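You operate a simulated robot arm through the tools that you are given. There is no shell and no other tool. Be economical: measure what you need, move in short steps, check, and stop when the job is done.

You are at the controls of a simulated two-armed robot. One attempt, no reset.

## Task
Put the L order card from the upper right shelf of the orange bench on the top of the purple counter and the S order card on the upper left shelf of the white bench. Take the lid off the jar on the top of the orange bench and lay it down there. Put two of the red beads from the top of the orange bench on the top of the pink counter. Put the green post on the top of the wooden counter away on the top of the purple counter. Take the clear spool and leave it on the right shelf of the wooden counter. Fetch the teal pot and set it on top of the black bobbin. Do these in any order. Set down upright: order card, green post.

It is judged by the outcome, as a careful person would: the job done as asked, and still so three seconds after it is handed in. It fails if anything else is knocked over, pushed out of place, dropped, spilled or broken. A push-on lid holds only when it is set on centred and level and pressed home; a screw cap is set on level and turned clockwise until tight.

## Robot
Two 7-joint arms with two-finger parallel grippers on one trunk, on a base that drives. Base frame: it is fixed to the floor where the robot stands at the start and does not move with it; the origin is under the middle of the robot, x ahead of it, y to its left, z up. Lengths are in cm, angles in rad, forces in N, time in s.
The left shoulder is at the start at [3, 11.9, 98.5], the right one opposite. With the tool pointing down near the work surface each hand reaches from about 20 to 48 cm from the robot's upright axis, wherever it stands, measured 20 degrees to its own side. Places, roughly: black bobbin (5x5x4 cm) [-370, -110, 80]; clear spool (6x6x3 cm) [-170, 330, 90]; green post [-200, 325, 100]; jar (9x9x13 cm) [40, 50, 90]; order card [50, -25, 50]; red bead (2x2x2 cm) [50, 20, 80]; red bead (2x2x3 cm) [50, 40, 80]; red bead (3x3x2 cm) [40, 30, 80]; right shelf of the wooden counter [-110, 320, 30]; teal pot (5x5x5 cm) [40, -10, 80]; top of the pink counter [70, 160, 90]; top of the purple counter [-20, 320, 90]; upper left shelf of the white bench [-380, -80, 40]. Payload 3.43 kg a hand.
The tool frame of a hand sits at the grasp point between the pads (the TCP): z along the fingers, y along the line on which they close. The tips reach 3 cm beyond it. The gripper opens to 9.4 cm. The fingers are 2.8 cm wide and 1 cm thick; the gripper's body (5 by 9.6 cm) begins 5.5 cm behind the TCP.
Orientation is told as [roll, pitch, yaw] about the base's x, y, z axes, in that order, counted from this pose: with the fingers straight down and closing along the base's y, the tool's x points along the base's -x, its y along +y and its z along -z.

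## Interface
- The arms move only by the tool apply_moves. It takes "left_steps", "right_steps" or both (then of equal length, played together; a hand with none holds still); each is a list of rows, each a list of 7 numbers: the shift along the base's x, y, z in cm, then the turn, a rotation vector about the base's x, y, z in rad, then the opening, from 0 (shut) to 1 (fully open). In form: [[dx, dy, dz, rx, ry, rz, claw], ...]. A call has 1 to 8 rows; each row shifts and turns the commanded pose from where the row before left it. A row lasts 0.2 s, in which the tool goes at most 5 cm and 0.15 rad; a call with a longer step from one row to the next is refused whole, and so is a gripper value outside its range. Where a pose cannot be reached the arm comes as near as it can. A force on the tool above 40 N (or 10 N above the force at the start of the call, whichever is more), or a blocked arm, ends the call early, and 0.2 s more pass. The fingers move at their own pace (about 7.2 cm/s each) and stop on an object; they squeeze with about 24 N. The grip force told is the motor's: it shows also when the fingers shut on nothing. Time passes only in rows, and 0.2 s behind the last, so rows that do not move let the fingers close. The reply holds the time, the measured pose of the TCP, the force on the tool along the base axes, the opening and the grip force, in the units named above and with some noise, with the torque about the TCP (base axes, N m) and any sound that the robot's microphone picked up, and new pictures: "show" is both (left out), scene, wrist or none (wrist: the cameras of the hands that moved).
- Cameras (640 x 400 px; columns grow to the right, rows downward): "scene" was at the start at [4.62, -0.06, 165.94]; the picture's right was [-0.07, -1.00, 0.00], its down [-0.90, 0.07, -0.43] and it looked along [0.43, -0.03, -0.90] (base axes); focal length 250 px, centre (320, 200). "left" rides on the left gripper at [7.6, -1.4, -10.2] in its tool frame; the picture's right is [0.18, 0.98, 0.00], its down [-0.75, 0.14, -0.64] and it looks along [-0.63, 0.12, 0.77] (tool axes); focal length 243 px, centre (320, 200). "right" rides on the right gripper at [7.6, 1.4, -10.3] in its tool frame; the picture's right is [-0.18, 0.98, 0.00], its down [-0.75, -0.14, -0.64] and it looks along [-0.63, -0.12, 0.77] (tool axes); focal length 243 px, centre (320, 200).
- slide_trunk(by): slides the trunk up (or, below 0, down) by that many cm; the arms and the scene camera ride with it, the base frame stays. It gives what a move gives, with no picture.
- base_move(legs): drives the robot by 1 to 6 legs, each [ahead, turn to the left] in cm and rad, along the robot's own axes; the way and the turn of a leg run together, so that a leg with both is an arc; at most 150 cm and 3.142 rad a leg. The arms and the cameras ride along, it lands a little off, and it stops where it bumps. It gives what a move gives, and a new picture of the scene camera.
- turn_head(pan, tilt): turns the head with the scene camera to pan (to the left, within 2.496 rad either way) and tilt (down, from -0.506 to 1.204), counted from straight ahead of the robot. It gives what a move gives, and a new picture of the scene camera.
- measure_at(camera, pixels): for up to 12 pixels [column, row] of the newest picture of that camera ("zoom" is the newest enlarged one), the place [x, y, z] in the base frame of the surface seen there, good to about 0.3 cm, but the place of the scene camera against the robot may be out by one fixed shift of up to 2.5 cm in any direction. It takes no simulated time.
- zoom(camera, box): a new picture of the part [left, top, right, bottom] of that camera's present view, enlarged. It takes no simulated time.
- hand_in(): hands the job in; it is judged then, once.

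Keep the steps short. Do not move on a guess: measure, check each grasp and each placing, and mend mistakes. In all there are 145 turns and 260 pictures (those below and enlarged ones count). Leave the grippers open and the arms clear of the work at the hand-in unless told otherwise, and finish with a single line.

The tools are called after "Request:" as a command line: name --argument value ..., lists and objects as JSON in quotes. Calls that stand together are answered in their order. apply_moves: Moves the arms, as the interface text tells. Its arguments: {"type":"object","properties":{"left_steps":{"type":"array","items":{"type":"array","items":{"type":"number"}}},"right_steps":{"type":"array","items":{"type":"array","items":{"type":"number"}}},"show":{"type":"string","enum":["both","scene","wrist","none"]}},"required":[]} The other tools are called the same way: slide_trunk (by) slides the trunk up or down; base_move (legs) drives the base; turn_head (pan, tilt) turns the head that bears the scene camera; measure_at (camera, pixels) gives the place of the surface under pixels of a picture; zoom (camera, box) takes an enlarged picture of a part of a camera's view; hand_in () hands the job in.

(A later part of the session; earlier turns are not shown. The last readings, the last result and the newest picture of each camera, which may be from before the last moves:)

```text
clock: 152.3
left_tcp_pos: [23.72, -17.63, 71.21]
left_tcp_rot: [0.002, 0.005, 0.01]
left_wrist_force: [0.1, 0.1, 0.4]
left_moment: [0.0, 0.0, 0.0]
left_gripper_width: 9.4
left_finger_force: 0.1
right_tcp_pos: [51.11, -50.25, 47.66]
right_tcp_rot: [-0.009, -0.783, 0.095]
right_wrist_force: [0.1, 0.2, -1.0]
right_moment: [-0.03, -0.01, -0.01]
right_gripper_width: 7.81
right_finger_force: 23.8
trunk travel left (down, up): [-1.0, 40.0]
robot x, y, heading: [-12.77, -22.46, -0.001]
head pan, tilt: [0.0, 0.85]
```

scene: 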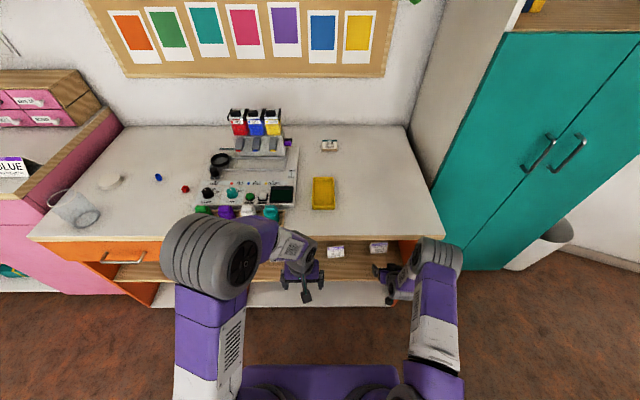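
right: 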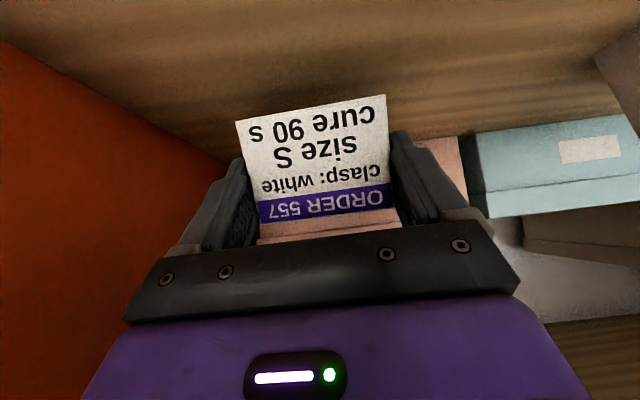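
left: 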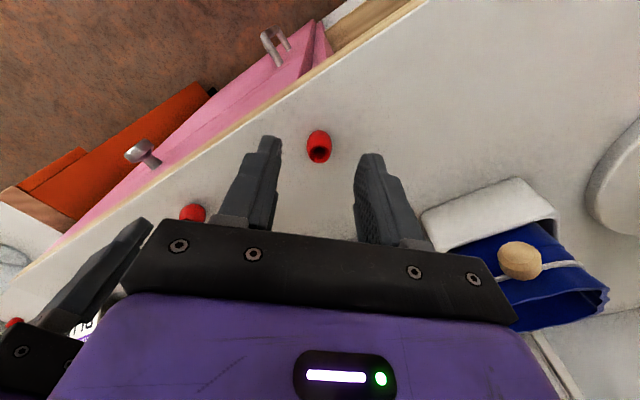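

S card held firmly (7.8 cm). Lift a bit, back out, raise the trunk.

Request:
base_move --legs '[[-25, 0]]'

Request:
slide_trunk --by 35

Request:
apply_moves --left_steps '[[1, 2, 0, 0, 0, -0.15, 1], [1, 2, 0, 0, 0, -0.15, 1], [1, 2, 0, 0, 0, -0.15, 1], [1, 2, 0, 0, 0, -0.15, 1], [1, 1.5, 0, 0, 0, -0.15, 1], [1, 1.5, 0, 0, 0, -0.15, 1], [0, 0, 0, 0, 0, -0.15, 1], [0, 0, 0, 0, 0, -0.15, 1]]' --right_steps '[[-1.5, 0, 3, 0, 0, 0, 0.6], [-1.5, 0, 3, 0, 0, 0, 0.6], [-1.5, 0, 3, 0, 0, 0, 0.6], [-1.5, 0, 3, 0, 0, 0, 0.6], [-1.5, 0, 2, 0, 0, 0, 0.6], [-1.5, 0, 0, 0, 0, 0, 0.6], [0, 0, 0, 0, 0, 0, 0.6], [0, 0, 0, 0, 0, 0, 0.6]]' --show "both"

```text
clock: 154.1
left_tcp_pos: [-1.18, -17.63, 71.2]
left_tcp_rot: [0.002, 0.006, 0.011]
left_wrist_force: [-0.6, 0.8, -0.6]
left_moment: [-0.01, 0.01, -0.02]
left_gripper_width: 9.37
left_finger_force: 0.1
right_tcp_pos: [26.43, -50.1, 47.71]
right_tcp_rot: [-0.01, -0.784, 0.092]
right_wrist_force: [0.2, 0.0, -0.4]
right_moment: [-0.02, 0.0, -0.01]
right_gripper_width: 7.81
right_finger_force: 23.5
trunk travel left (down, up): [-1.0, 40.0]
robot x, y, heading: [-37.2, -22.41, 0.002]
head pan, tilt: [0.0, 0.85]
```

scene: 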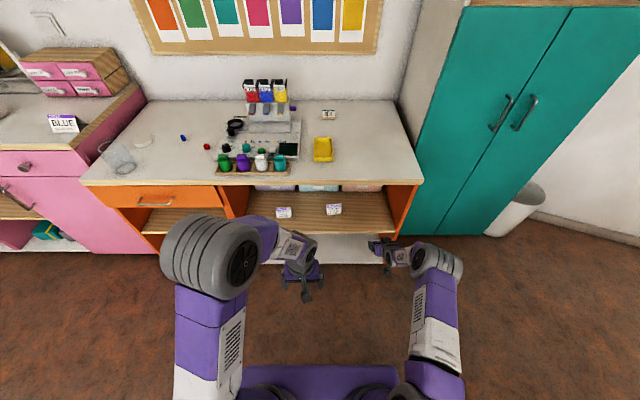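

```text
clock: 157.5
left_tcp_pos: [-1.23, -17.54, 106.15]
left_tcp_rot: [0.0, 0.004, 0.01]
left_wrist_force: [-0.3, 0.5, -0.2]
left_moment: [0.0, 0.06, 0.05]
left_gripper_width: 9.41
left_finger_force: 0.1
right_tcp_pos: [26.46, -50.18, 82.74]
right_tcp_rot: [-0.008, -0.783, 0.094]
right_wrist_force: [0.1, -0.3, -0.4]
right_moment: [0.02, -0.01, -0.02]
right_gripper_width: 7.82
right_finger_force: 23.8
trunk travel left (down, up): [-36.0, 5.0]
robot x, y, heading: [-37.18, -22.6, -0.003]
head pan, tilt: [0.0, 0.85]
```

```text
clock: 159.3
left_tcp_pos: [4.71, -6.51, 106.17]
left_tcp_rot: [0.002, 0.006, -1.191]
left_wrist_force: [0.8, 0.0, -0.4]
left_moment: [-0.02, -0.03, 0.0]
left_gripper_width: 9.42
left_finger_force: 0.1
right_tcp_pos: [17.38, -50.12, 96.69]
right_tcp_rot: [-0.008, -0.784, 0.096]
right_wrist_force: [0.6, 0.0, -0.8]
right_moment: [0.01, -0.01, -0.01]
right_gripper_width: 7.82
right_finger_force: 23.5
trunk travel left (down, up): [-36.0, 5.0]
robot x, y, heading: [-37.37, -22.85, -0.003]
head pan, tilt: [0.0, 0.85]
```

scene: 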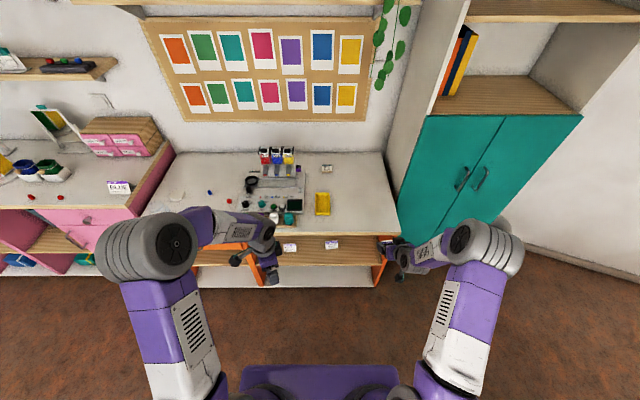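
right: 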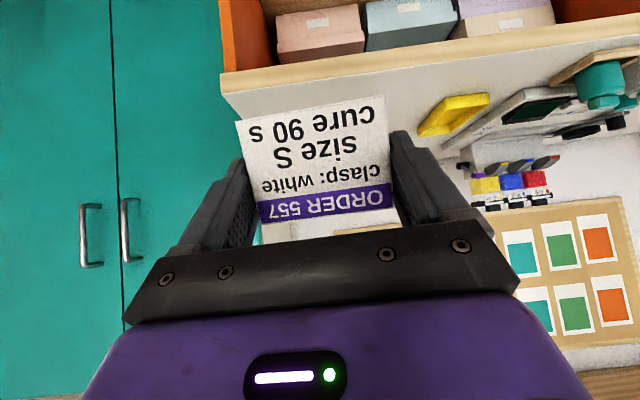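
left: 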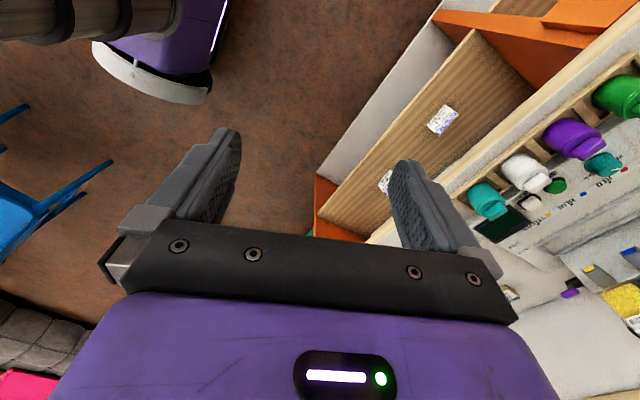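

Request:
measure_at --camera "scene" --pixels '[[490, 245], [515, 245], [500, 225], [405, 200], [430, 220], [480, 170], [440, 60], [395, 210]]'

Request:
apply_moves --left_steps '[[0, 0, 0, 0, 0, -0.15, 1], [0, 0, 0, 0, 0, -0.15, 1], [0, 0, 0, 0, 0, -0.08, 1]]' --show "none"

```text
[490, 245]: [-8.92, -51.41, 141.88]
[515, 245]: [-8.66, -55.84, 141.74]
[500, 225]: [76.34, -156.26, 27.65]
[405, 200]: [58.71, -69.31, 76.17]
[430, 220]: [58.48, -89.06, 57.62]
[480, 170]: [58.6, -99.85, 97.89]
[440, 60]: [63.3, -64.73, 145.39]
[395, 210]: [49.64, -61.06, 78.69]
```

```text
clock: 160.1
left_tcp_pos: [4.91, -6.73, 106.23]
left_tcp_rot: [0.002, 0.006, -1.572]
left_wrist_force: [-0.6, -0.9, -1.6]
left_moment: [-0.05, 0.02, 0.02]
left_gripper_width: 9.43
left_finger_force: 0.0
right_tcp_pos: [17.29, -50.19, 96.79]
right_tcp_rot: [-0.007, -0.784, 0.095]
right_wrist_force: [-0.9, 0.3, 0.2]
right_moment: [0.04, -0.01, 0.0]
right_gripper_width: 7.82
right_finger_force: 24.0
trunk travel left (down, up): [-36.0, 5.0]
robot x, y, heading: [-37.33, -22.95, 0.001]
head pan, tilt: [0.0, 0.85]
```

Request:
base_move --legs '[[31, 0]]'

Request:
apply_moves --left_steps '[[0, 0, -3, 0, 0, 0, 1]]' --show "wrist"

Request:
zoom --camera "left" --box '[180, 0, 480, 190]'

```text
clock: 162.2
left_tcp_pos: [35.55, -7.13, 106.15]
left_tcp_rot: [0.002, 0.006, -1.578]
left_wrist_force: [0.2, -0.7, 0.0]
left_moment: [0.03, 0.01, -0.01]
left_gripper_width: 9.39
left_finger_force: 0.0
right_tcp_pos: [47.88, -50.8, 96.8]
right_tcp_rot: [-0.008, -0.785, 0.09]
right_wrist_force: [0.9, 0.0, 0.0]
right_moment: [-0.01, -0.01, 0.01]
right_gripper_width: 7.82
right_finger_force: 23.8
trunk travel left (down, up): [-36.0, 5.0]
robot x, y, heading: [-6.58, -22.76, -0.009]
head pan, tilt: [0.0, 0.85]
```

scene: 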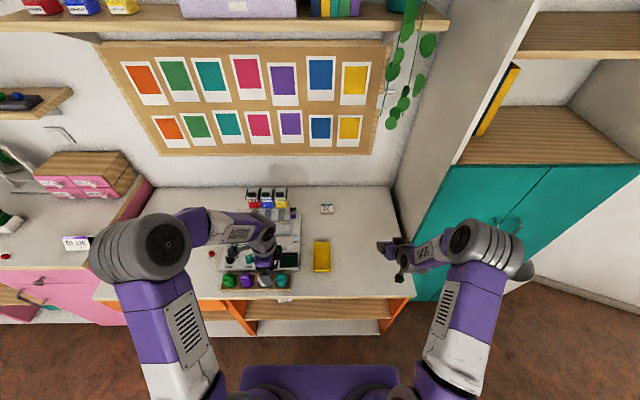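

```text
clock: 162.6
left_tcp_pos: [35.6, -7.05, 103.13]
left_tcp_rot: [0.004, 0.005, -1.576]
left_wrist_force: [1.3, 0.6, -0.6]
left_moment: [-0.03, 0.05, -0.02]
left_gripper_width: 9.38
left_finger_force: 0.1
right_tcp_pos: [47.91, -50.72, 96.67]
right_tcp_rot: [-0.008, -0.782, 0.089]
right_wrist_force: [0.0, 0.0, 0.0]
right_moment: [-0.01, 0.02, 0.0]
right_gripper_width: 7.81
right_finger_force: 24.5
trunk travel left (down, up): [-36.0, 5.0]
robot x, y, heading: [-6.4, -22.6, -0.01]
head pan, tilt: [0.0, 0.85]
```

left: 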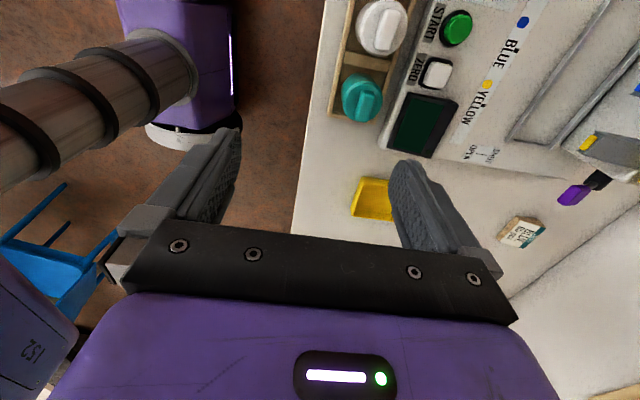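

```text
2.11 times, centred on (330, 95) of left
```

zoom: 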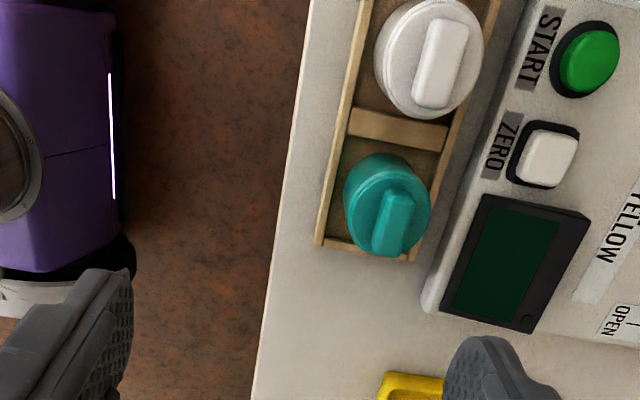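

Request:
measure_at --camera "left" --pixels '[[367, 98], [362, 110], [370, 90], [350, 82], [346, 95], [375, 85], [355, 118], [336, 108], [331, 112], [382, 112], [357, 60], [360, 75]]'

```text
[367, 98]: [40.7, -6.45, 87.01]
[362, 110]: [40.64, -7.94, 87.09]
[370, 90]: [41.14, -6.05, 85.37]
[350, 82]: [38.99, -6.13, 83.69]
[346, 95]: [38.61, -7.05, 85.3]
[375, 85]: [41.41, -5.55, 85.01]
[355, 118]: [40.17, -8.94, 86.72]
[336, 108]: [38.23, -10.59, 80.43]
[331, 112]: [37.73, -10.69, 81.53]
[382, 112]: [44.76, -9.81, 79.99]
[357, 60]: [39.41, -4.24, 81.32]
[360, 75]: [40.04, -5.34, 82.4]
```

Request:
apply_moves --left_steps '[[2.3, -0.2, -3, 0, 0, 0, 0.7], [2.35, -0.1, -4, 0, 0, 0, 0.58]]' --show "wrist"

Request:
zoom --camera "left" --box '[240, 80, 420, 240]'

Request:
measure_at --camera "left" --pixels '[[300, 140], [318, 140], [325, 150], [338, 135], [345, 140], [360, 130], [365, 160], [290, 150]]'

```text
clock: 163.2
left_tcp_pos: [40.17, -7.2, 96.15]
left_tcp_rot: [0.003, 0.005, -1.576]
left_wrist_force: [0.6, 0.4, 0.5]
left_moment: [-0.01, 0.01, 0.0]
left_gripper_width: 5.45
left_finger_force: 0.1
right_tcp_pos: [48.02, -50.73, 96.83]
right_tcp_rot: [-0.009, -0.783, 0.089]
right_wrist_force: [0.1, -0.1, 0.2]
right_moment: [-0.01, -0.01, 0.0]
right_gripper_width: 7.82
right_finger_force: 23.5
trunk travel left (down, up): [-36.0, 5.0]
robot x, y, heading: [-6.68, -22.67, -0.011]
head pan, tilt: [0.0, 0.85]
```

left: 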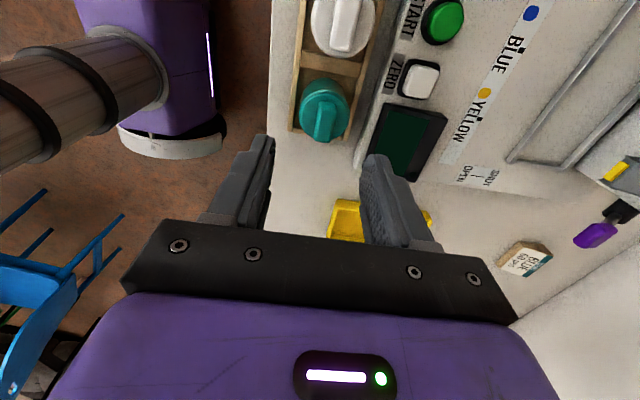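

```text
2.50 times, centred on (330, 160) of left
```

zoom: 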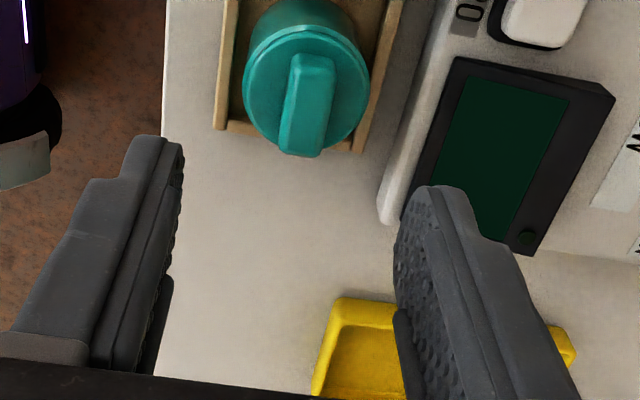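

```text
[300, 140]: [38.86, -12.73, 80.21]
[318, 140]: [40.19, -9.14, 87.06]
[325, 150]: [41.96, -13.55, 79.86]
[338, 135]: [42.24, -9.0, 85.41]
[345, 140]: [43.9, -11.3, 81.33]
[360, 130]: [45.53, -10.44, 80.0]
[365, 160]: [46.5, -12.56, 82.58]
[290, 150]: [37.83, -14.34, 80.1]
```

Request:
measure_at --camera "left" --pixels '[[300, 115], [348, 115], [312, 95], [335, 97], [325, 105], [322, 138], [327, 103], [310, 135], [372, 115], [366, 125], [360, 105]]'

```text
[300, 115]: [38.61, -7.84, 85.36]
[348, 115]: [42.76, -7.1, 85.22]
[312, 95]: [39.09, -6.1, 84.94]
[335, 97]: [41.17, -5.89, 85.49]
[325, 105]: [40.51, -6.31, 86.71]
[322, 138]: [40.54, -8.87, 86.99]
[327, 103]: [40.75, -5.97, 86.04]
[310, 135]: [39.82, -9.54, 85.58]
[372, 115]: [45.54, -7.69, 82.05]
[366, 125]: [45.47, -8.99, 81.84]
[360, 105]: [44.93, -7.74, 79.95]
```

Request:
apply_moves --left_steps '[[0.48, -0.4, -3, 0, 0, 0, 0.66], [0, 0, -4, 0, 0, 0, 0.66], [0, 0, -2.5, 0, 0, 0, 0.66], [0, 0, -1.3, 0, 0, 0, 0.66]]' --show "wrist"

```text
clock: 164.2
left_tcp_pos: [40.66, -7.75, 85.36]
left_tcp_rot: [0.003, 0.007, -1.575]
left_wrist_force: [-0.2, 0.2, -0.1]
left_moment: [0.02, 0.0, 0.0]
left_gripper_width: 6.19
left_finger_force: 0.1
right_tcp_pos: [47.89, -50.75, 96.8]
right_tcp_rot: [-0.008, -0.784, 0.089]
right_wrist_force: [0.6, 0.3, 0.0]
right_moment: [0.03, 0.02, 0.02]
right_gripper_width: 7.79
right_finger_force: 24.3
trunk travel left (down, up): [-36.0, 5.0]
robot x, y, heading: [-6.53, -22.85, -0.009]
head pan, tilt: [0.0, 0.85]
```

left: 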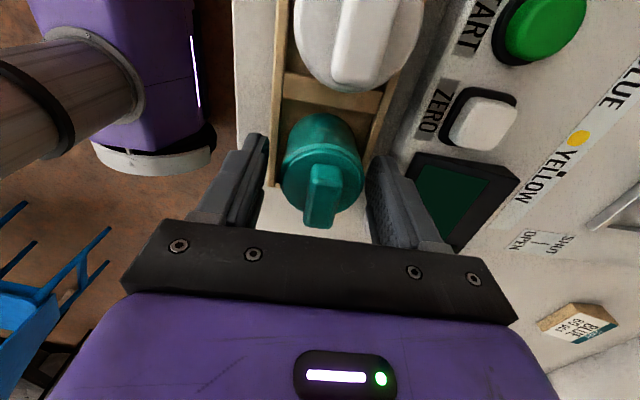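

Pot is between the fingers. Close and lift slowly.

Request:
apply_moves --left_steps '[[0, 0, 0, 0, 0, 0, 0.5], [0, 0, 0, 0, 0, 0, 0.35], [0, 0, 0, 0, 0, 0, 0.3], [0, 0, 1, 0, 0, 0, 0.3], [0, 0, 2, 0, 0, 0, 0.3], [0, 0, 4, 0, 0, 0, 0.3], [0, 0, 4, 0, 0, 0, 0.3], [0, 0, 4, 0, 0, 0, 0.3]]' --show "wrist"

```text
clock: 166.0
left_tcp_pos: [40.76, -7.82, 100.31]
left_tcp_rot: [0.002, 0.005, -1.574]
left_wrist_force: [-0.2, 0.3, -0.3]
left_moment: [-0.02, 0.0, -0.01]
left_gripper_width: 4.54
left_finger_force: 23.8
right_tcp_pos: [47.77, -50.74, 96.8]
right_tcp_rot: [-0.009, -0.786, 0.09]
right_wrist_force: [0.2, 0.3, 0.0]
right_moment: [-0.04, 0.03, 0.01]
right_gripper_width: 7.82
right_finger_force: 24.2
trunk travel left (down, up): [-36.0, 5.0]
robot x, y, heading: [-6.55, -22.55, -0.007]
head pan, tilt: [0.0, 0.85]
```

left: 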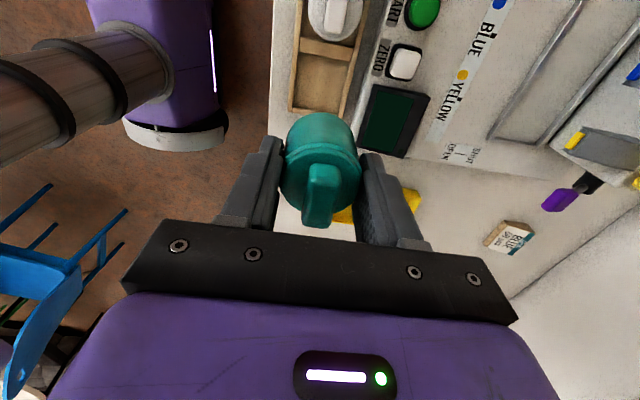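

Pot held at 4.5 cm. Back off and drive around the table's left end toward the white bench.

Request:
base_move --legs '[[-45, 0], [0, 1.578], [120, 0], [115, 0], [0, 1.571], [100, 0]]'

Request:
turn_head --pan 0.5 --tilt 0.5

```text
clock: 192.2
left_tcp_pos: [-189.09, 207.6, 100.21]
left_tcp_rot: [0.003, 0.005, 1.5]
left_wrist_force: [0.6, 0.3, -0.2]
left_moment: [0.05, -0.01, -0.05]
left_gripper_width: 4.52
left_finger_force: 23.8
right_tcp_pos: [-193.35, 250.91, 96.81]
right_tcp_rot: [-0.007, -0.785, -3.119]
right_wrist_force: [0.0, -0.2, -0.2]
right_moment: [0.0, -0.05, 0.01]
right_gripper_width: 7.83
right_finger_force: 23.9
trunk travel left (down, up): [-36.0, 5.0]
robot x, y, heading: [-140.89, 219.77, 3.066]
head pan, tilt: [0.0, 0.85]
```

scene: 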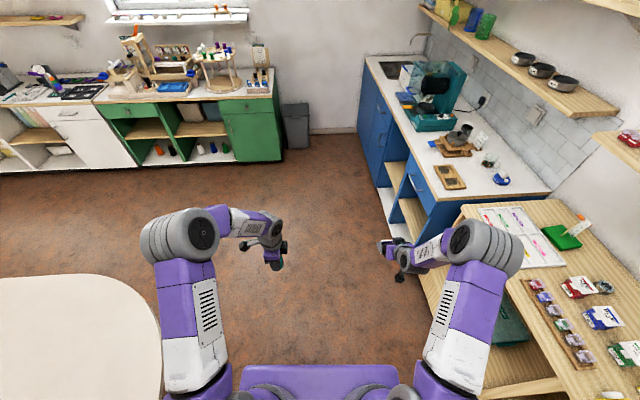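

```text
clock: 193.1
left_tcp_pos: [-189.2, 207.72, 100.38]
left_tcp_rot: [0.001, 0.005, 1.501]
left_wrist_force: [-0.4, 0.5, -0.1]
left_moment: [0.02, 0.01, 0.0]
left_gripper_width: 4.56
left_finger_force: 23.8
right_tcp_pos: [-193.36, 250.9, 96.73]
right_tcp_rot: [-0.009, -0.783, -3.118]
right_wrist_force: [0.9, -0.6, 0.4]
right_moment: [-0.02, 0.03, 0.01]
right_gripper_width: 7.82
right_finger_force: 24.1
trunk travel left (down, up): [-36.0, 5.0]
robot x, y, heading: [-140.61, 219.73, 3.073]
head pan, tilt: [0.499, 0.499]
```

scene: 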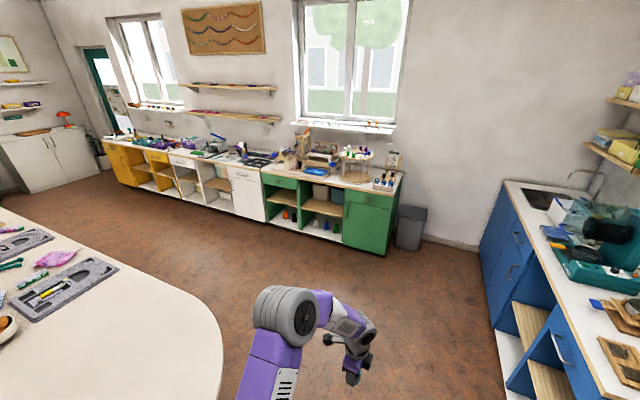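

Request:
measure_at --camera "scene" --pixels '[[222, 330], [190, 285], [100, 235], [30, 215], [230, 195], [185, 180], [150, 225], [262, 225], [205, 200], [170, 175], [60, 190], [240, 300]]'

Request:
zoom --camera "scene" --box '[90, 120, 300, 230]'

```text
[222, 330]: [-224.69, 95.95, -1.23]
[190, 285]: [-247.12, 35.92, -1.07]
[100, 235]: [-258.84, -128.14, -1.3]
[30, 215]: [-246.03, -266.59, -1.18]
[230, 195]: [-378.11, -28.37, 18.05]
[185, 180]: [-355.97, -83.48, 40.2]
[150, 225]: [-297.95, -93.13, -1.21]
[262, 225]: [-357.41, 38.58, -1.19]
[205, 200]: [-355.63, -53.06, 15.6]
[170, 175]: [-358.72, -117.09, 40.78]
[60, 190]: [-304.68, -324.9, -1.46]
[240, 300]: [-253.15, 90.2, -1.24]
```

```text
3.05 times, centred on (195, 175) of scene
```

zoom: 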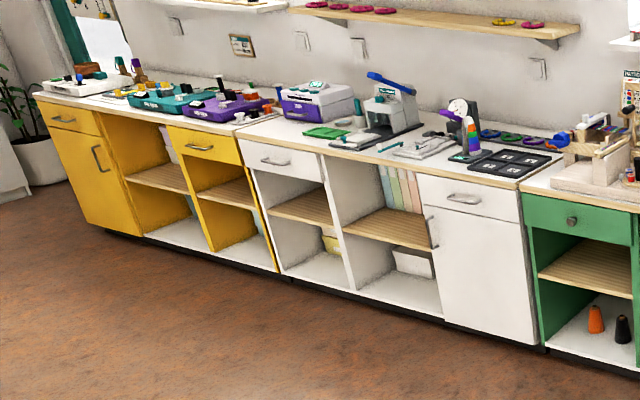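

Corridor between table and white bench is wide. Drive to (-292, -90).

Request:
base_move --legs '[[0, 0.069], [150, 0], [0, 1.571], [150, 0], [150, 0]]'

```text
clock: 218.8
left_tcp_pos: [-276.09, -125.52, 100.44]
left_tcp_rot: [0.001, 0.006, -3.137]
left_wrist_force: [0.9, -0.7, -0.2]
left_moment: [-0.01, 0.03, 0.02]
left_gripper_width: 4.51
left_finger_force: 23.2
right_tcp_pos: [-318.83, -133.06, 96.7]
right_tcp_rot: [-0.009, -0.785, -1.474]
right_wrist_force: [-0.5, 0.8, -0.3]
right_moment: [-0.03, 0.02, 0.0]
right_gripper_width: 7.81
right_finger_force: 23.9
trunk travel left (down, up): [-36.0, 5.0]
robot x, y, heading: [-291.67, -77.99, -1.572]
head pan, tilt: [0.499, 0.499]
```

scene: 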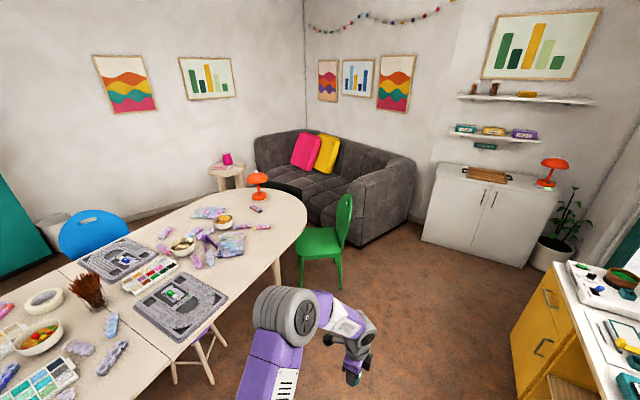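

Request:
base_move --legs '[[15, 0], [0, -1.571]]'

Request:
turn_head --pan 0.0 --tilt 0.8

```text
clock: 224.0
left_tcp_pos: [-338.71, -108.81, 100.34]
left_tcp_rot: [0.002, 0.005, 1.582]
left_wrist_force: [0.0, -0.5, -0.5]
left_moment: [0.02, 0.0, -0.01]
left_gripper_width: 4.51
left_finger_force: 24.5
right_tcp_pos: [-346.53, -66.05, 96.73]
right_tcp_rot: [-0.008, -0.783, -3.036]
right_wrist_force: [-1.2, 0.0, 0.0]
right_moment: [-0.02, 0.02, 0.01]
right_gripper_width: 7.82
right_finger_force: 23.8
trunk travel left (down, up): [-36.0, 5.0]
robot x, y, heading: [-291.36, -93.23, -3.134]
head pan, tilt: [0.499, 0.499]
```

scene: 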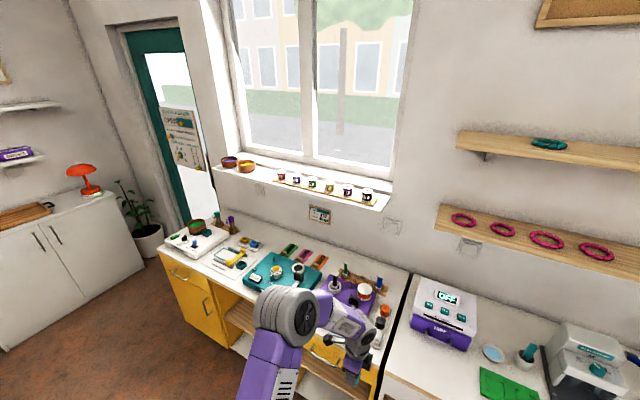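

```text
clock: 224.9
left_tcp_pos: [-338.55, -108.84, 100.29]
left_tcp_rot: [0.002, 0.006, 1.583]
left_wrist_force: [0.5, 0.0, -0.8]
left_moment: [0.01, 0.03, 0.01]
left_gripper_width: 4.51
left_finger_force: 23.8
right_tcp_pos: [-346.49, -65.99, 96.82]
right_tcp_rot: [-0.01, -0.783, -3.036]
right_wrist_force: [-0.4, 0.5, -1.2]
right_moment: [0.0, -0.02, 0.0]
right_gripper_width: 7.81
right_finger_force: 23.7
trunk travel left (down, up): [-36.0, 5.0]
robot x, y, heading: [-291.11, -92.98, -3.14]
head pan, tilt: [0.0, 0.799]
```

scene: 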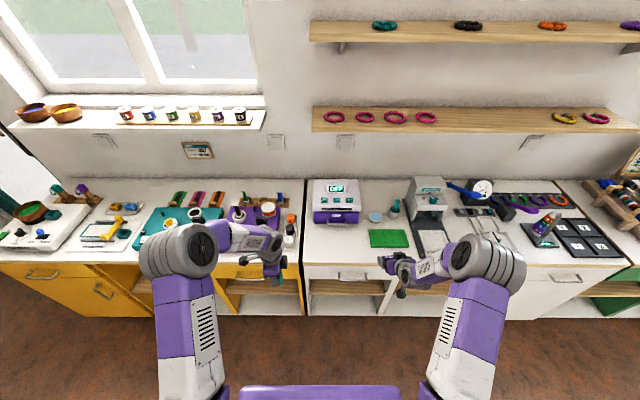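

Request:
zoom --camera "scene" --box '[200, 170, 400, 320]'

Request:
measure_at --camera "scene" --pixels '[[270, 210], [265, 250], [350, 290], [345, 310], [395, 275], [310, 285], [384, 290], [300, 290], [285, 235], [305, 250], [280, 195], [350, 300]]'

```text
2.67 times, centred on (300, 245) of scene
```

zoom: 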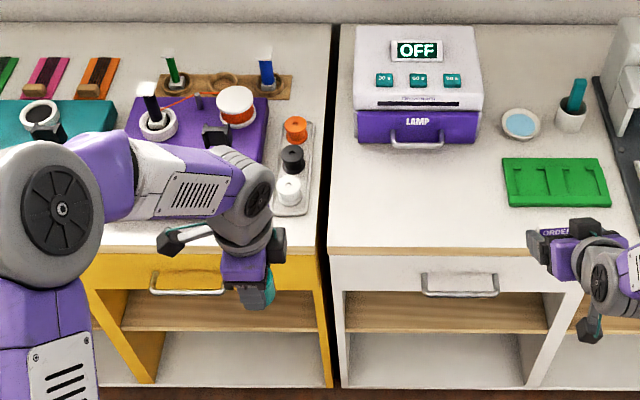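

```text
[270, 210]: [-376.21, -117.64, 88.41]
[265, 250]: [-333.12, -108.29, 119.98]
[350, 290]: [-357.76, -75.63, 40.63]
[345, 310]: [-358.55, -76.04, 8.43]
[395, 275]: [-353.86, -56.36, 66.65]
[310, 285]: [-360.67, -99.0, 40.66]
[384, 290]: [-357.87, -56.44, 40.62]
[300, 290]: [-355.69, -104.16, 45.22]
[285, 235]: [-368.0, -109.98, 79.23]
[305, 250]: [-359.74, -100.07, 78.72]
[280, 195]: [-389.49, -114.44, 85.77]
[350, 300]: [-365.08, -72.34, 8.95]
```

Shelf of the left white compartment: y -100…-56, z≈41.5, front edge x≈-357; black bobbin at about (-369,-110). First the S card: draw the left hand back a little, lower the trunk.

Request:
apply_moves --left_steps '[[2, 0, 2, 0, 0, 0, 0.3], [2, 0, 2, 0, 0, 0, 0.3], [2, 0, 2, 0, 0, 0, 0.3]]' --right_steps '[[2, -4, 0, 0, 0, 0, 0.6], [2, -4, 0, 0, 0, 0, 0.6], [2, -4, 0, 0, 0, -0.1, 0.6]]' --show "none"

Request:
slide_trunk --by -35

Request:
apply_moves --right_steps '[[0, 0, -4, 0, 0, 0, 0.6], [0, 0, -4, 0, 0, 0, 0.6], [0, 0, -4, 0, 0, 0, 0.6], [0, 0, 0, 0, 0, 0, 0.6]]' --show "both"

```text
clock: 225.7
left_tcp_pos: [-332.74, -109.08, 106.39]
left_tcp_rot: [0.004, 0.004, 1.584]
left_wrist_force: [0.6, -0.9, 0.0]
left_moment: [-0.03, 0.03, 0.02]
left_gripper_width: 4.52
left_finger_force: 24.0
right_tcp_pos: [-340.4, -78.13, 96.94]
right_tcp_rot: [-0.013, -0.783, -3.135]
right_wrist_force: [-0.3, -0.2, 0.1]
right_moment: [0.01, 0.01, 0.03]
right_gripper_width: 7.82
right_finger_force: 23.6
trunk travel left (down, up): [-36.0, 5.0]
robot x, y, heading: [-291.46, -93.02, -3.132]
head pan, tilt: [0.0, 0.799]
```

```text
clock: 229.1
left_tcp_pos: [-332.78, -108.86, 71.3]
left_tcp_rot: [0.002, 0.005, 1.584]
left_wrist_force: [-0.1, 0.2, -1.2]
left_moment: [0.06, 0.05, 0.05]
left_gripper_width: 4.5
left_finger_force: 23.7
right_tcp_pos: [-340.49, -78.03, 61.97]
right_tcp_rot: [-0.009, -0.784, -3.135]
right_wrist_force: [0.1, 0.0, 0.3]
right_moment: [-0.01, 0.01, -0.03]
right_gripper_width: 7.82
right_finger_force: 24.4
trunk travel left (down, up): [-1.0, 40.0]
robot x, y, heading: [-291.6, -92.9, -3.135]
head pan, tilt: [0.0, 0.799]
```

```text
clock: 230.1
left_tcp_pos: [-332.68, -108.81, 71.2]
left_tcp_rot: [0.002, 0.006, 1.583]
left_wrist_force: [0.3, 0.7, -0.6]
left_moment: [-0.02, -0.01, -0.01]
left_gripper_width: 4.51
left_finger_force: 23.9
right_tcp_pos: [-340.4, -78.06, 49.92]
right_tcp_rot: [-0.009, -0.783, -3.136]
right_wrist_force: [-0.3, -0.4, 0.3]
right_moment: [0.02, -0.01, -0.03]
right_gripper_width: 7.66
right_finger_force: 23.9
trunk travel left (down, up): [-1.0, 40.0]
robot x, y, heading: [-291.35, -92.79, -3.139]
head pan, tilt: [0.0, 0.799]
```

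scene: 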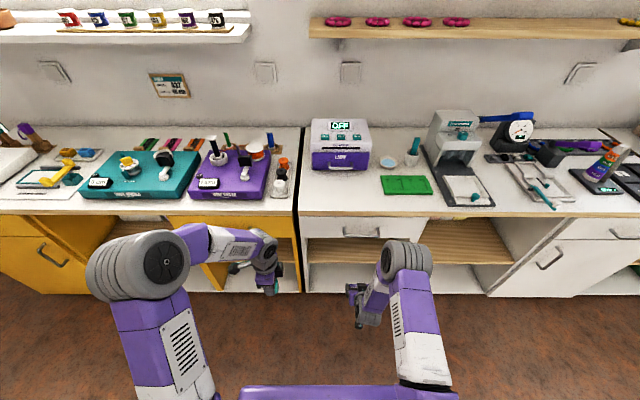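
right: 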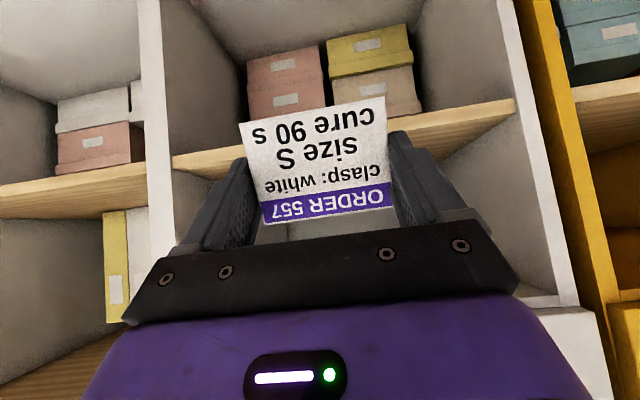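

Request:
measure_at --camera "right" --pixels '[[440, 140], [450, 125], [225, 160], [215, 150], [500, 110], [250, 125], [375, 190], [310, 100], [380, 290]]'

Request:
zoom --camera "right" --box '[200, 80, 460, 250]'

```text
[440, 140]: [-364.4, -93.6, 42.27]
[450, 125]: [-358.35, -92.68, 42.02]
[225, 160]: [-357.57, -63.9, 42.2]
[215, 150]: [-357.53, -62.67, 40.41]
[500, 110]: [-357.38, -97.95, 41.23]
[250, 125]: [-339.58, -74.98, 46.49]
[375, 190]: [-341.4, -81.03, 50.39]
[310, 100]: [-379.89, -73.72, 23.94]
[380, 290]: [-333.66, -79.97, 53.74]
```

```text
2.35 times, centred on (330, 165) of right
```

zoom: 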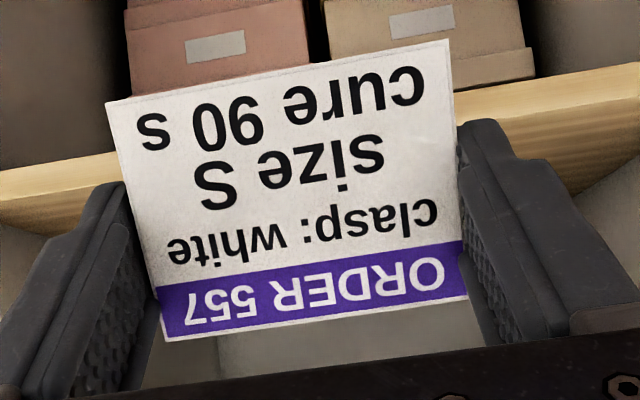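

Request:
base_move --legs '[[13, 0]]'

Request:
apply_moves --right_steps '[[-3, 0, -1, 0, 0, 0, 0.6], [-3, 0, -1, 0, 0, 0, 0.6], [-3, 0, -0.5, 0, 0, 0, 0.6], [-3, 0, 0, 0, 0, 0, 0.6], [-1.5, 0, 0, 0, 0, 0, 0.6]]' --show "wrist"

```text
clock: 231.4
left_tcp_pos: [-345.28, -108.88, 71.23]
left_tcp_rot: [0.002, 0.005, 1.584]
left_wrist_force: [-0.9, -0.1, 0.1]
left_moment: [0.02, 0.01, 0.01]
left_gripper_width: 4.53
left_finger_force: 24.0
right_tcp_pos: [-353.15, -78.18, 50.07]
right_tcp_rot: [-0.009, -0.782, -3.133]
right_wrist_force: [-0.1, -0.5, -0.7]
right_moment: [0.0, -0.01, 0.0]
right_gripper_width: 7.63
right_finger_force: 23.5
trunk travel left (down, up): [-1.0, 40.0]
robot x, y, heading: [-303.69, -93.78, -3.133]
head pan, tilt: [0.0, 0.799]
```

scene: 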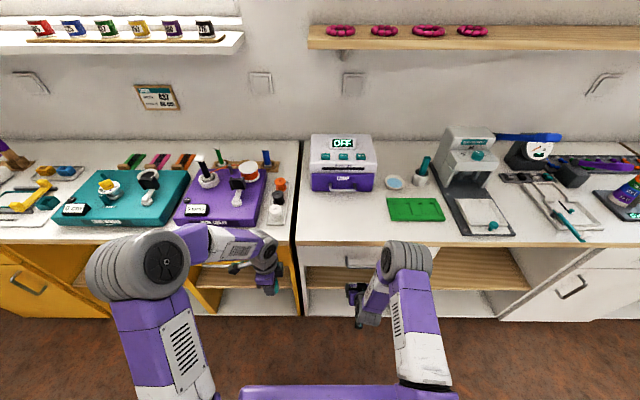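

```text
clock: 232.8
left_tcp_pos: [-344.34, -109.05, 71.62]
left_tcp_rot: [0.01, 0.005, 1.584]
left_wrist_force: [0.3, 0.4, -1.1]
left_moment: [0.02, -0.01, -0.02]
left_gripper_width: 4.54
left_finger_force: 24.0
right_tcp_pos: [-363.29, -78.22, 46.02]
right_tcp_rot: [-0.014, -0.732, -3.129]
right_wrist_force: [2.7, 2.4, 8.1]
right_moment: [-0.17, 0.13, 0.02]
right_gripper_width: 7.68
right_finger_force: 23.9
trunk travel left (down, up): [-1.0, 40.0]
robot x, y, heading: [-303.6, -93.09, -3.138]
head pan, tilt: [0.0, 0.799]
stopped in row 5 (right hand): the arm was blocked; the commanded pose is now the measured one
```

right: 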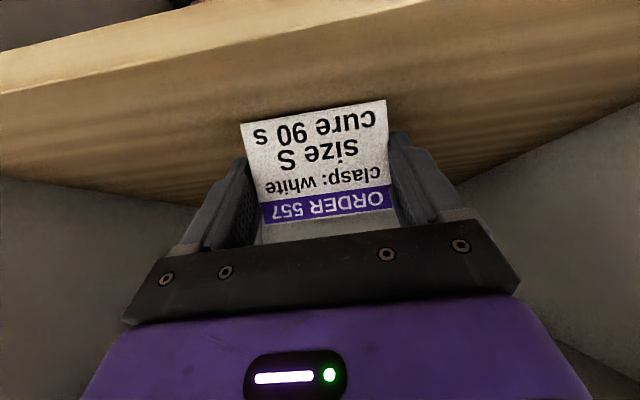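

Blocked at x≈-363 (the forearm meets the drawer front), but the card is already ~5 cm inside the shelf edge. Ease back slightly, restore the pitch, and look.

Request:
apply_moves --right_steps '[[0.6, 0, 0.6, 0, 0, 0, 0.6], [0.2, 0, 0.4, 0, 0.05, 0, 0.6], [0, 0, 0, 0, 0, 0, 0.6]]' --show "wrist"

Request:
measure_at --camera "right" --pixels '[[250, 130], [380, 110], [265, 215], [390, 200], [310, 120], [150, 130], [440, 80], [330, 90]]'

```text
clock: 233.6
left_tcp_pos: [-345.09, -109.05, 71.24]
left_tcp_rot: [0.003, 0.004, 1.583]
left_wrist_force: [0.0, 0.1, -1.1]
left_moment: [0.0, 0.02, 0.0]
left_gripper_width: 4.49
left_finger_force: 23.9
right_tcp_pos: [-363.63, -78.22, 46.8]
right_tcp_rot: [-0.013, -0.783, -3.131]
right_wrist_force: [0.0, -0.5, 0.0]
right_moment: [0.0, 0.02, -0.01]
right_gripper_width: 7.65
right_finger_force: 24.1
trunk travel left (down, up): [-1.0, 40.0]
robot x, y, heading: [-303.89, -93.01, -3.133]
head pan, tilt: [0.0, 0.799]
```

right: 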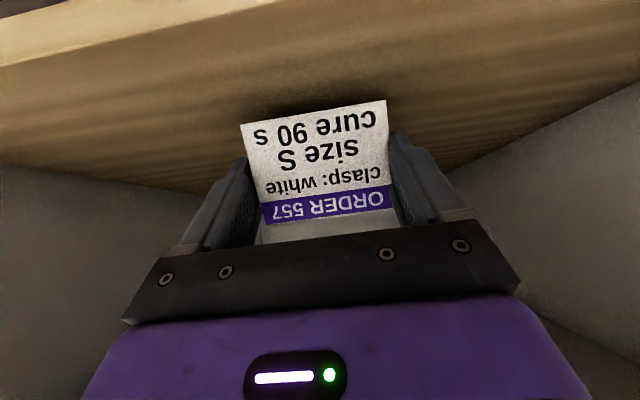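

```text
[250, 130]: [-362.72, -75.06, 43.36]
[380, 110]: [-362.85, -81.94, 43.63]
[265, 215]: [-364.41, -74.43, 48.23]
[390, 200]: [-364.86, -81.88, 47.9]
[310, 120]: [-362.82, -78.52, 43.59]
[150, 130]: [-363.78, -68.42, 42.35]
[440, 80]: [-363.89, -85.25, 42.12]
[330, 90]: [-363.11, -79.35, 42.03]
```

Request:
apply_moves --right_steps '[[0, 0, -0.4, 0, 0, 0, 0.6], [0, 0, -0.3, 0, 0, 0, 0.6], [0, 0, -0.2, 0, 0, 0, 0.6]]' --show "none"

Request:
apply_moves --right_steps '[[0, 0, 0, 0, 0, 0, 0.85], [0, 0, 0, 0, 0, 0, 1], [0, 0, 0, 0, 0, 0, 1], [1.5, 0, 0.3, 0, 0, 0, 1], [2.5, 0, 0.5, 0, 0, 0, 1], [3, 0, 0.5, 0, 0, 0, 1]]' --show "wrist"

```text
clock: 234.4
left_tcp_pos: [-345.04, -108.91, 71.26]
left_tcp_rot: [0.002, 0.004, 1.582]
left_wrist_force: [0.1, -0.5, -0.1]
left_moment: [-0.01, -0.03, 0.01]
left_gripper_width: 4.5
left_finger_force: 23.8
right_tcp_pos: [-363.48, -78.1, 45.87]
right_tcp_rot: [-0.013, -0.786, -3.13]
right_wrist_force: [0.0, -0.2, 0.2]
right_moment: [-0.01, 0.01, 0.03]
right_gripper_width: 7.65
right_finger_force: 23.7
trunk travel left (down, up): [-1.0, 40.0]
robot x, y, heading: [-303.83, -92.78, -3.138]
head pan, tilt: [0.0, 0.799]
```

```text
clock: 235.8
left_tcp_pos: [-345.04, -108.85, 71.27]
left_tcp_rot: [0.003, 0.004, 1.583]
left_wrist_force: [0.3, -0.1, -0.6]
left_moment: [-0.01, 0.01, -0.01]
left_gripper_width: 4.52
left_finger_force: 23.7
right_tcp_pos: [-356.35, -78.17, 47.16]
right_tcp_rot: [-0.012, -0.786, -3.131]
right_wrist_force: [0.4, 0.4, 0.6]
right_moment: [-0.03, 0.01, 0.0]
right_gripper_width: 9.39
right_finger_force: 0.1
trunk travel left (down, up): [-1.0, 40.0]
robot x, y, heading: [-303.65, -93.18, -3.134]
head pan, tilt: [0.0, 0.799]
```

right: 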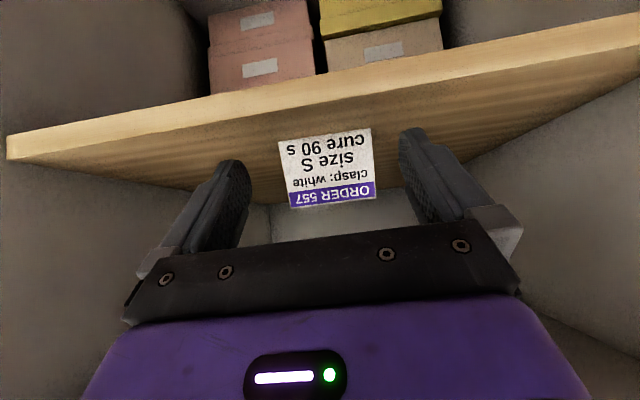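

S card stands on the shelf. Back off, raise the trunk, lift the right hand out of the way.

Request:
base_move --legs '[[-20, 0]]'

Request:
slide_trunk --by 36

Request:
apply_moves --right_steps '[[2, 3, 4, 0, -0.15, 0, 1], [2, 3, 3, 0, -0.15, 0, 1], [2, 3, 3, 0, -0.15, 0, 1], [2, 3, 3, 0, -0.15, 0, 1], [2, 3, 3, 0, -0.15, 0, 1], [2, 0, 3, 0, -0.03, 0, 1]]' --show "scene"

```text
clock: 237.4
left_tcp_pos: [-324.98, -108.85, 71.3]
left_tcp_rot: [0.003, 0.006, 1.582]
left_wrist_force: [-0.2, 0.0, -0.6]
left_moment: [0.0, 0.0, -0.02]
left_gripper_width: 4.52
left_finger_force: 23.6
right_tcp_pos: [-336.37, -78.04, 47.08]
right_tcp_rot: [-0.013, -0.785, -3.131]
right_wrist_force: [-0.2, 0.5, 0.3]
right_moment: [0.0, -0.04, 0.02]
right_gripper_width: 9.4
right_finger_force: 0.0
trunk travel left (down, up): [-1.0, 40.0]
robot x, y, heading: [-283.79, -93.07, -3.139]
head pan, tilt: [0.0, 0.799]
```

scene: 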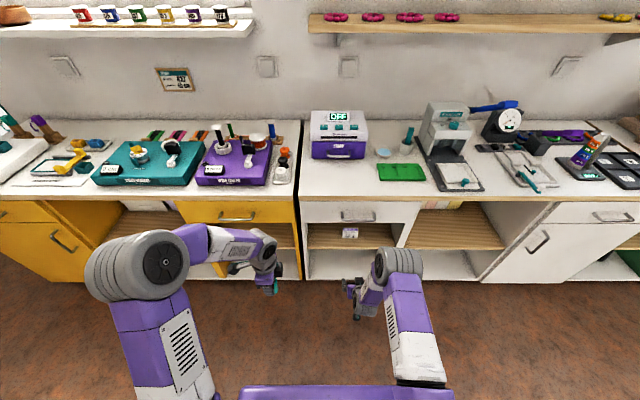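

```text
clock: 240.9
left_tcp_pos: [-325.07, -108.91, 107.17]
left_tcp_rot: [0.002, 0.005, 1.583]
left_wrist_force: [-0.8, 1.3, -0.7]
left_moment: [0.0, 0.0, 0.02]
left_gripper_width: 4.5
left_finger_force: 24.1
right_tcp_pos: [-336.36, -78.09, 83.06]
right_tcp_rot: [-0.012, -0.784, -3.13]
right_wrist_force: [0.4, 0.1, -0.2]
right_moment: [-0.03, 0.0, 0.01]
right_gripper_width: 9.43
right_finger_force: 0.0
trunk travel left (down, up): [-37.0, 4.0]
robot x, y, heading: [-283.66, -92.87, -3.139]
head pan, tilt: [0.0, 0.799]
```

```text
refused: row 1 steps farther than a row can; nothing moved
```

Request:
apply_moves --right_steps '[[2, 2, 3, 0, -0.15, 0, 1], [2, 2, 3, 0, -0.15, 0, 1], [2, 3, 3, 0, -0.15, 0, 1], [2, 3, 3, 0, -0.15, 0, 1], [2, 3, 3, 0, -0.15, 0, 1], [0, 0, 4, 0, -0.03, 0, 1], [0, 0, 3, 0, 0, 0, 1]]' --show "none"

Request:
base_move --legs '[[36, 0]]'

Request:
apply_moves --left_steps '[[0, 0, 0, 0, 0, 0, 0.3]]' --show "wrist"

```text
clock: 242.5
left_tcp_pos: [-324.91, -108.95, 107.34]
left_tcp_rot: [0.005, 0.007, 1.584]
left_wrist_force: [-0.2, 0.7, -1.0]
left_moment: [0.03, 0.0, 0.0]
left_gripper_width: 4.5
left_finger_force: 24.9
right_tcp_pos: [-326.45, -65.03, 105.27]
right_tcp_rot: [-0.006, -0.004, -3.134]
right_wrist_force: [-0.7, 0.0, 0.8]
right_moment: [0.0, 0.01, 0.0]
right_gripper_width: 9.4
right_finger_force: 0.0
trunk travel left (down, up): [-37.0, 4.0]
robot x, y, heading: [-283.52, -93.07, -3.136]
head pan, tilt: [0.0, 0.799]
```

```text
clock: 244.8
left_tcp_pos: [-361.51, -109.05, 107.3]
left_tcp_rot: [0.0, 0.005, 1.585]
left_wrist_force: [0.2, -0.2, 0.0]
left_moment: [0.05, 0.04, 0.0]
left_gripper_width: 4.49
left_finger_force: 23.8
right_tcp_pos: [-362.91, -65.34, 105.03]
right_tcp_rot: [-0.005, -0.004, -3.133]
right_wrist_force: [-0.8, -0.2, 0.6]
right_moment: [0.03, -0.03, 0.0]
right_gripper_width: 9.41
right_finger_force: 0.0
trunk travel left (down, up): [-37.0, 4.0]
robot x, y, heading: [-319.89, -93.26, -3.135]
head pan, tilt: [0.0, 0.799]
```

scene: 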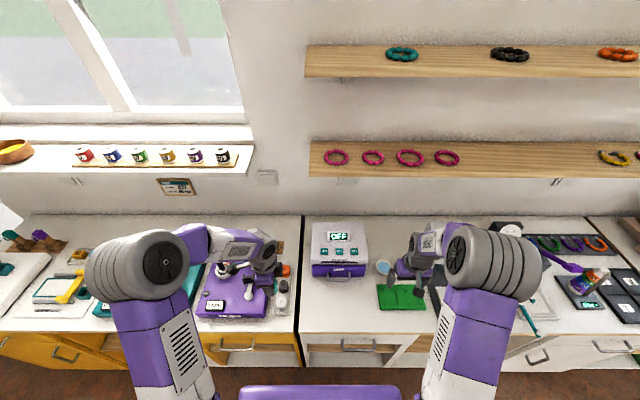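

```text
clock: 245.2
left_tcp_pos: [-361.29, -109.05, 107.35]
left_tcp_rot: [0.003, 0.005, 1.584]
left_wrist_force: [1.1, -0.1, -0.4]
left_moment: [0.03, 0.02, 0.03]
left_gripper_width: 4.51
left_finger_force: 23.9
right_tcp_pos: [-362.91, -65.36, 105.07]
right_tcp_rot: [-0.006, -0.007, -3.134]
right_wrist_force: [0.5, 0.8, -0.5]
right_moment: [0.01, 0.02, -0.02]
right_gripper_width: 9.38
right_finger_force: 0.1
trunk travel left (down, up): [-37.0, 4.0]
robot x, y, heading: [-320.04, -93.51, -3.133]
head pan, tilt: [0.0, 0.799]
```

left: 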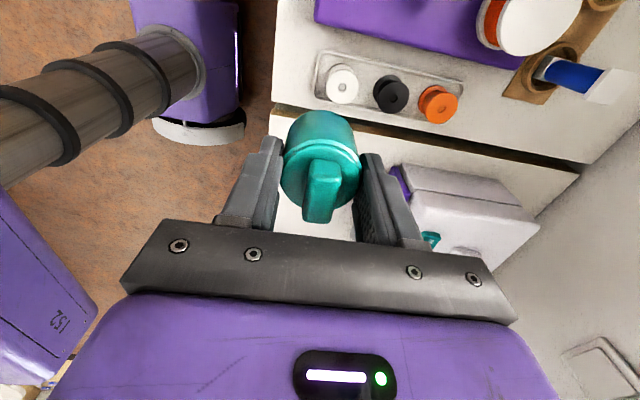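

Request:
measure_at --camera "left" --pixels '[[378, 93], [390, 92], [403, 92], [390, 80], [390, 105], [342, 82], [438, 100], [360, 100], [462, 85], [392, 88]]'

Request:
zoom --camera "left" --box '[280, 30, 500, 160]'

```text
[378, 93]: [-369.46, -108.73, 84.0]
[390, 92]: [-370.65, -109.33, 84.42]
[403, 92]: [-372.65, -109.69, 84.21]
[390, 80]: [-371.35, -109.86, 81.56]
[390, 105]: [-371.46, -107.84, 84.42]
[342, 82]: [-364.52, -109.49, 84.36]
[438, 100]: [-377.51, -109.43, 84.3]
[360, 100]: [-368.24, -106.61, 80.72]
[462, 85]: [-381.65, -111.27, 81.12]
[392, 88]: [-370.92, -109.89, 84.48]
```

```text
2.91 times, centred on (390, 95) of left
```

zoom: 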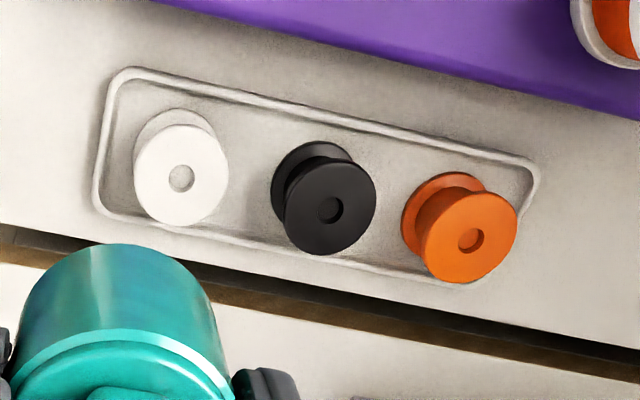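

Black bobbin top centre ≈ (-371.35, -108.9, 84.3). Move over it and down to z 91.

Request:
measure_at --camera "left" --pixels '[[395, 172], [410, 165], [440, 175], [500, 190], [540, 75], [600, 85]]'

Request:
apply_moves --left_steps '[[-4, 0.1, 0, 0, 0, -0.01, 0.3], [-4, 0.1, -1, 0, 0, 0, 0.3], [-2.05, 0.1, -2, 0, 0, 0, 0.3], [0, 0, -4, 0, 0, 0, 0.3], [0, 0, -4, 0, 0, 0, 0.3], [0, 0, -4, 0, 0, 0, 0.3]]' --show "wrist"

```text
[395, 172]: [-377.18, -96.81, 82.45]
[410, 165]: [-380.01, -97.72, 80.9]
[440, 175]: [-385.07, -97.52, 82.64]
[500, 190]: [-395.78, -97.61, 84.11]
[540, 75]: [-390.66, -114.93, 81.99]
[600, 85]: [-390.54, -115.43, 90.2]
```

```text
clock: 246.6
left_tcp_pos: [-371.21, -108.71, 92.16]
left_tcp_rot: [0.001, 0.006, 1.575]
left_wrist_force: [0.0, 0.1, -0.6]
left_moment: [0.01, 0.05, 0.01]
left_gripper_width: 4.49
left_finger_force: 23.7
right_tcp_pos: [-363.04, -65.24, 105.0]
right_tcp_rot: [-0.005, -0.006, -3.133]
right_wrist_force: [0.6, 0.1, 0.6]
right_moment: [-0.02, -0.02, -0.02]
right_gripper_width: 9.4
right_finger_force: 0.1
trunk travel left (down, up): [-37.0, 4.0]
robot x, y, heading: [-320.22, -93.47, -3.135]
head pan, tilt: [0.0, 0.799]
```

left: 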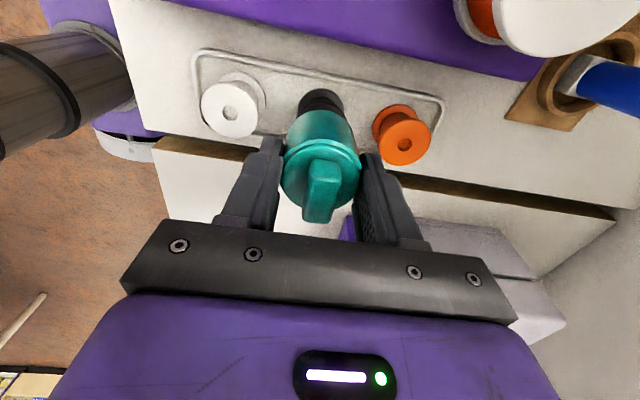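

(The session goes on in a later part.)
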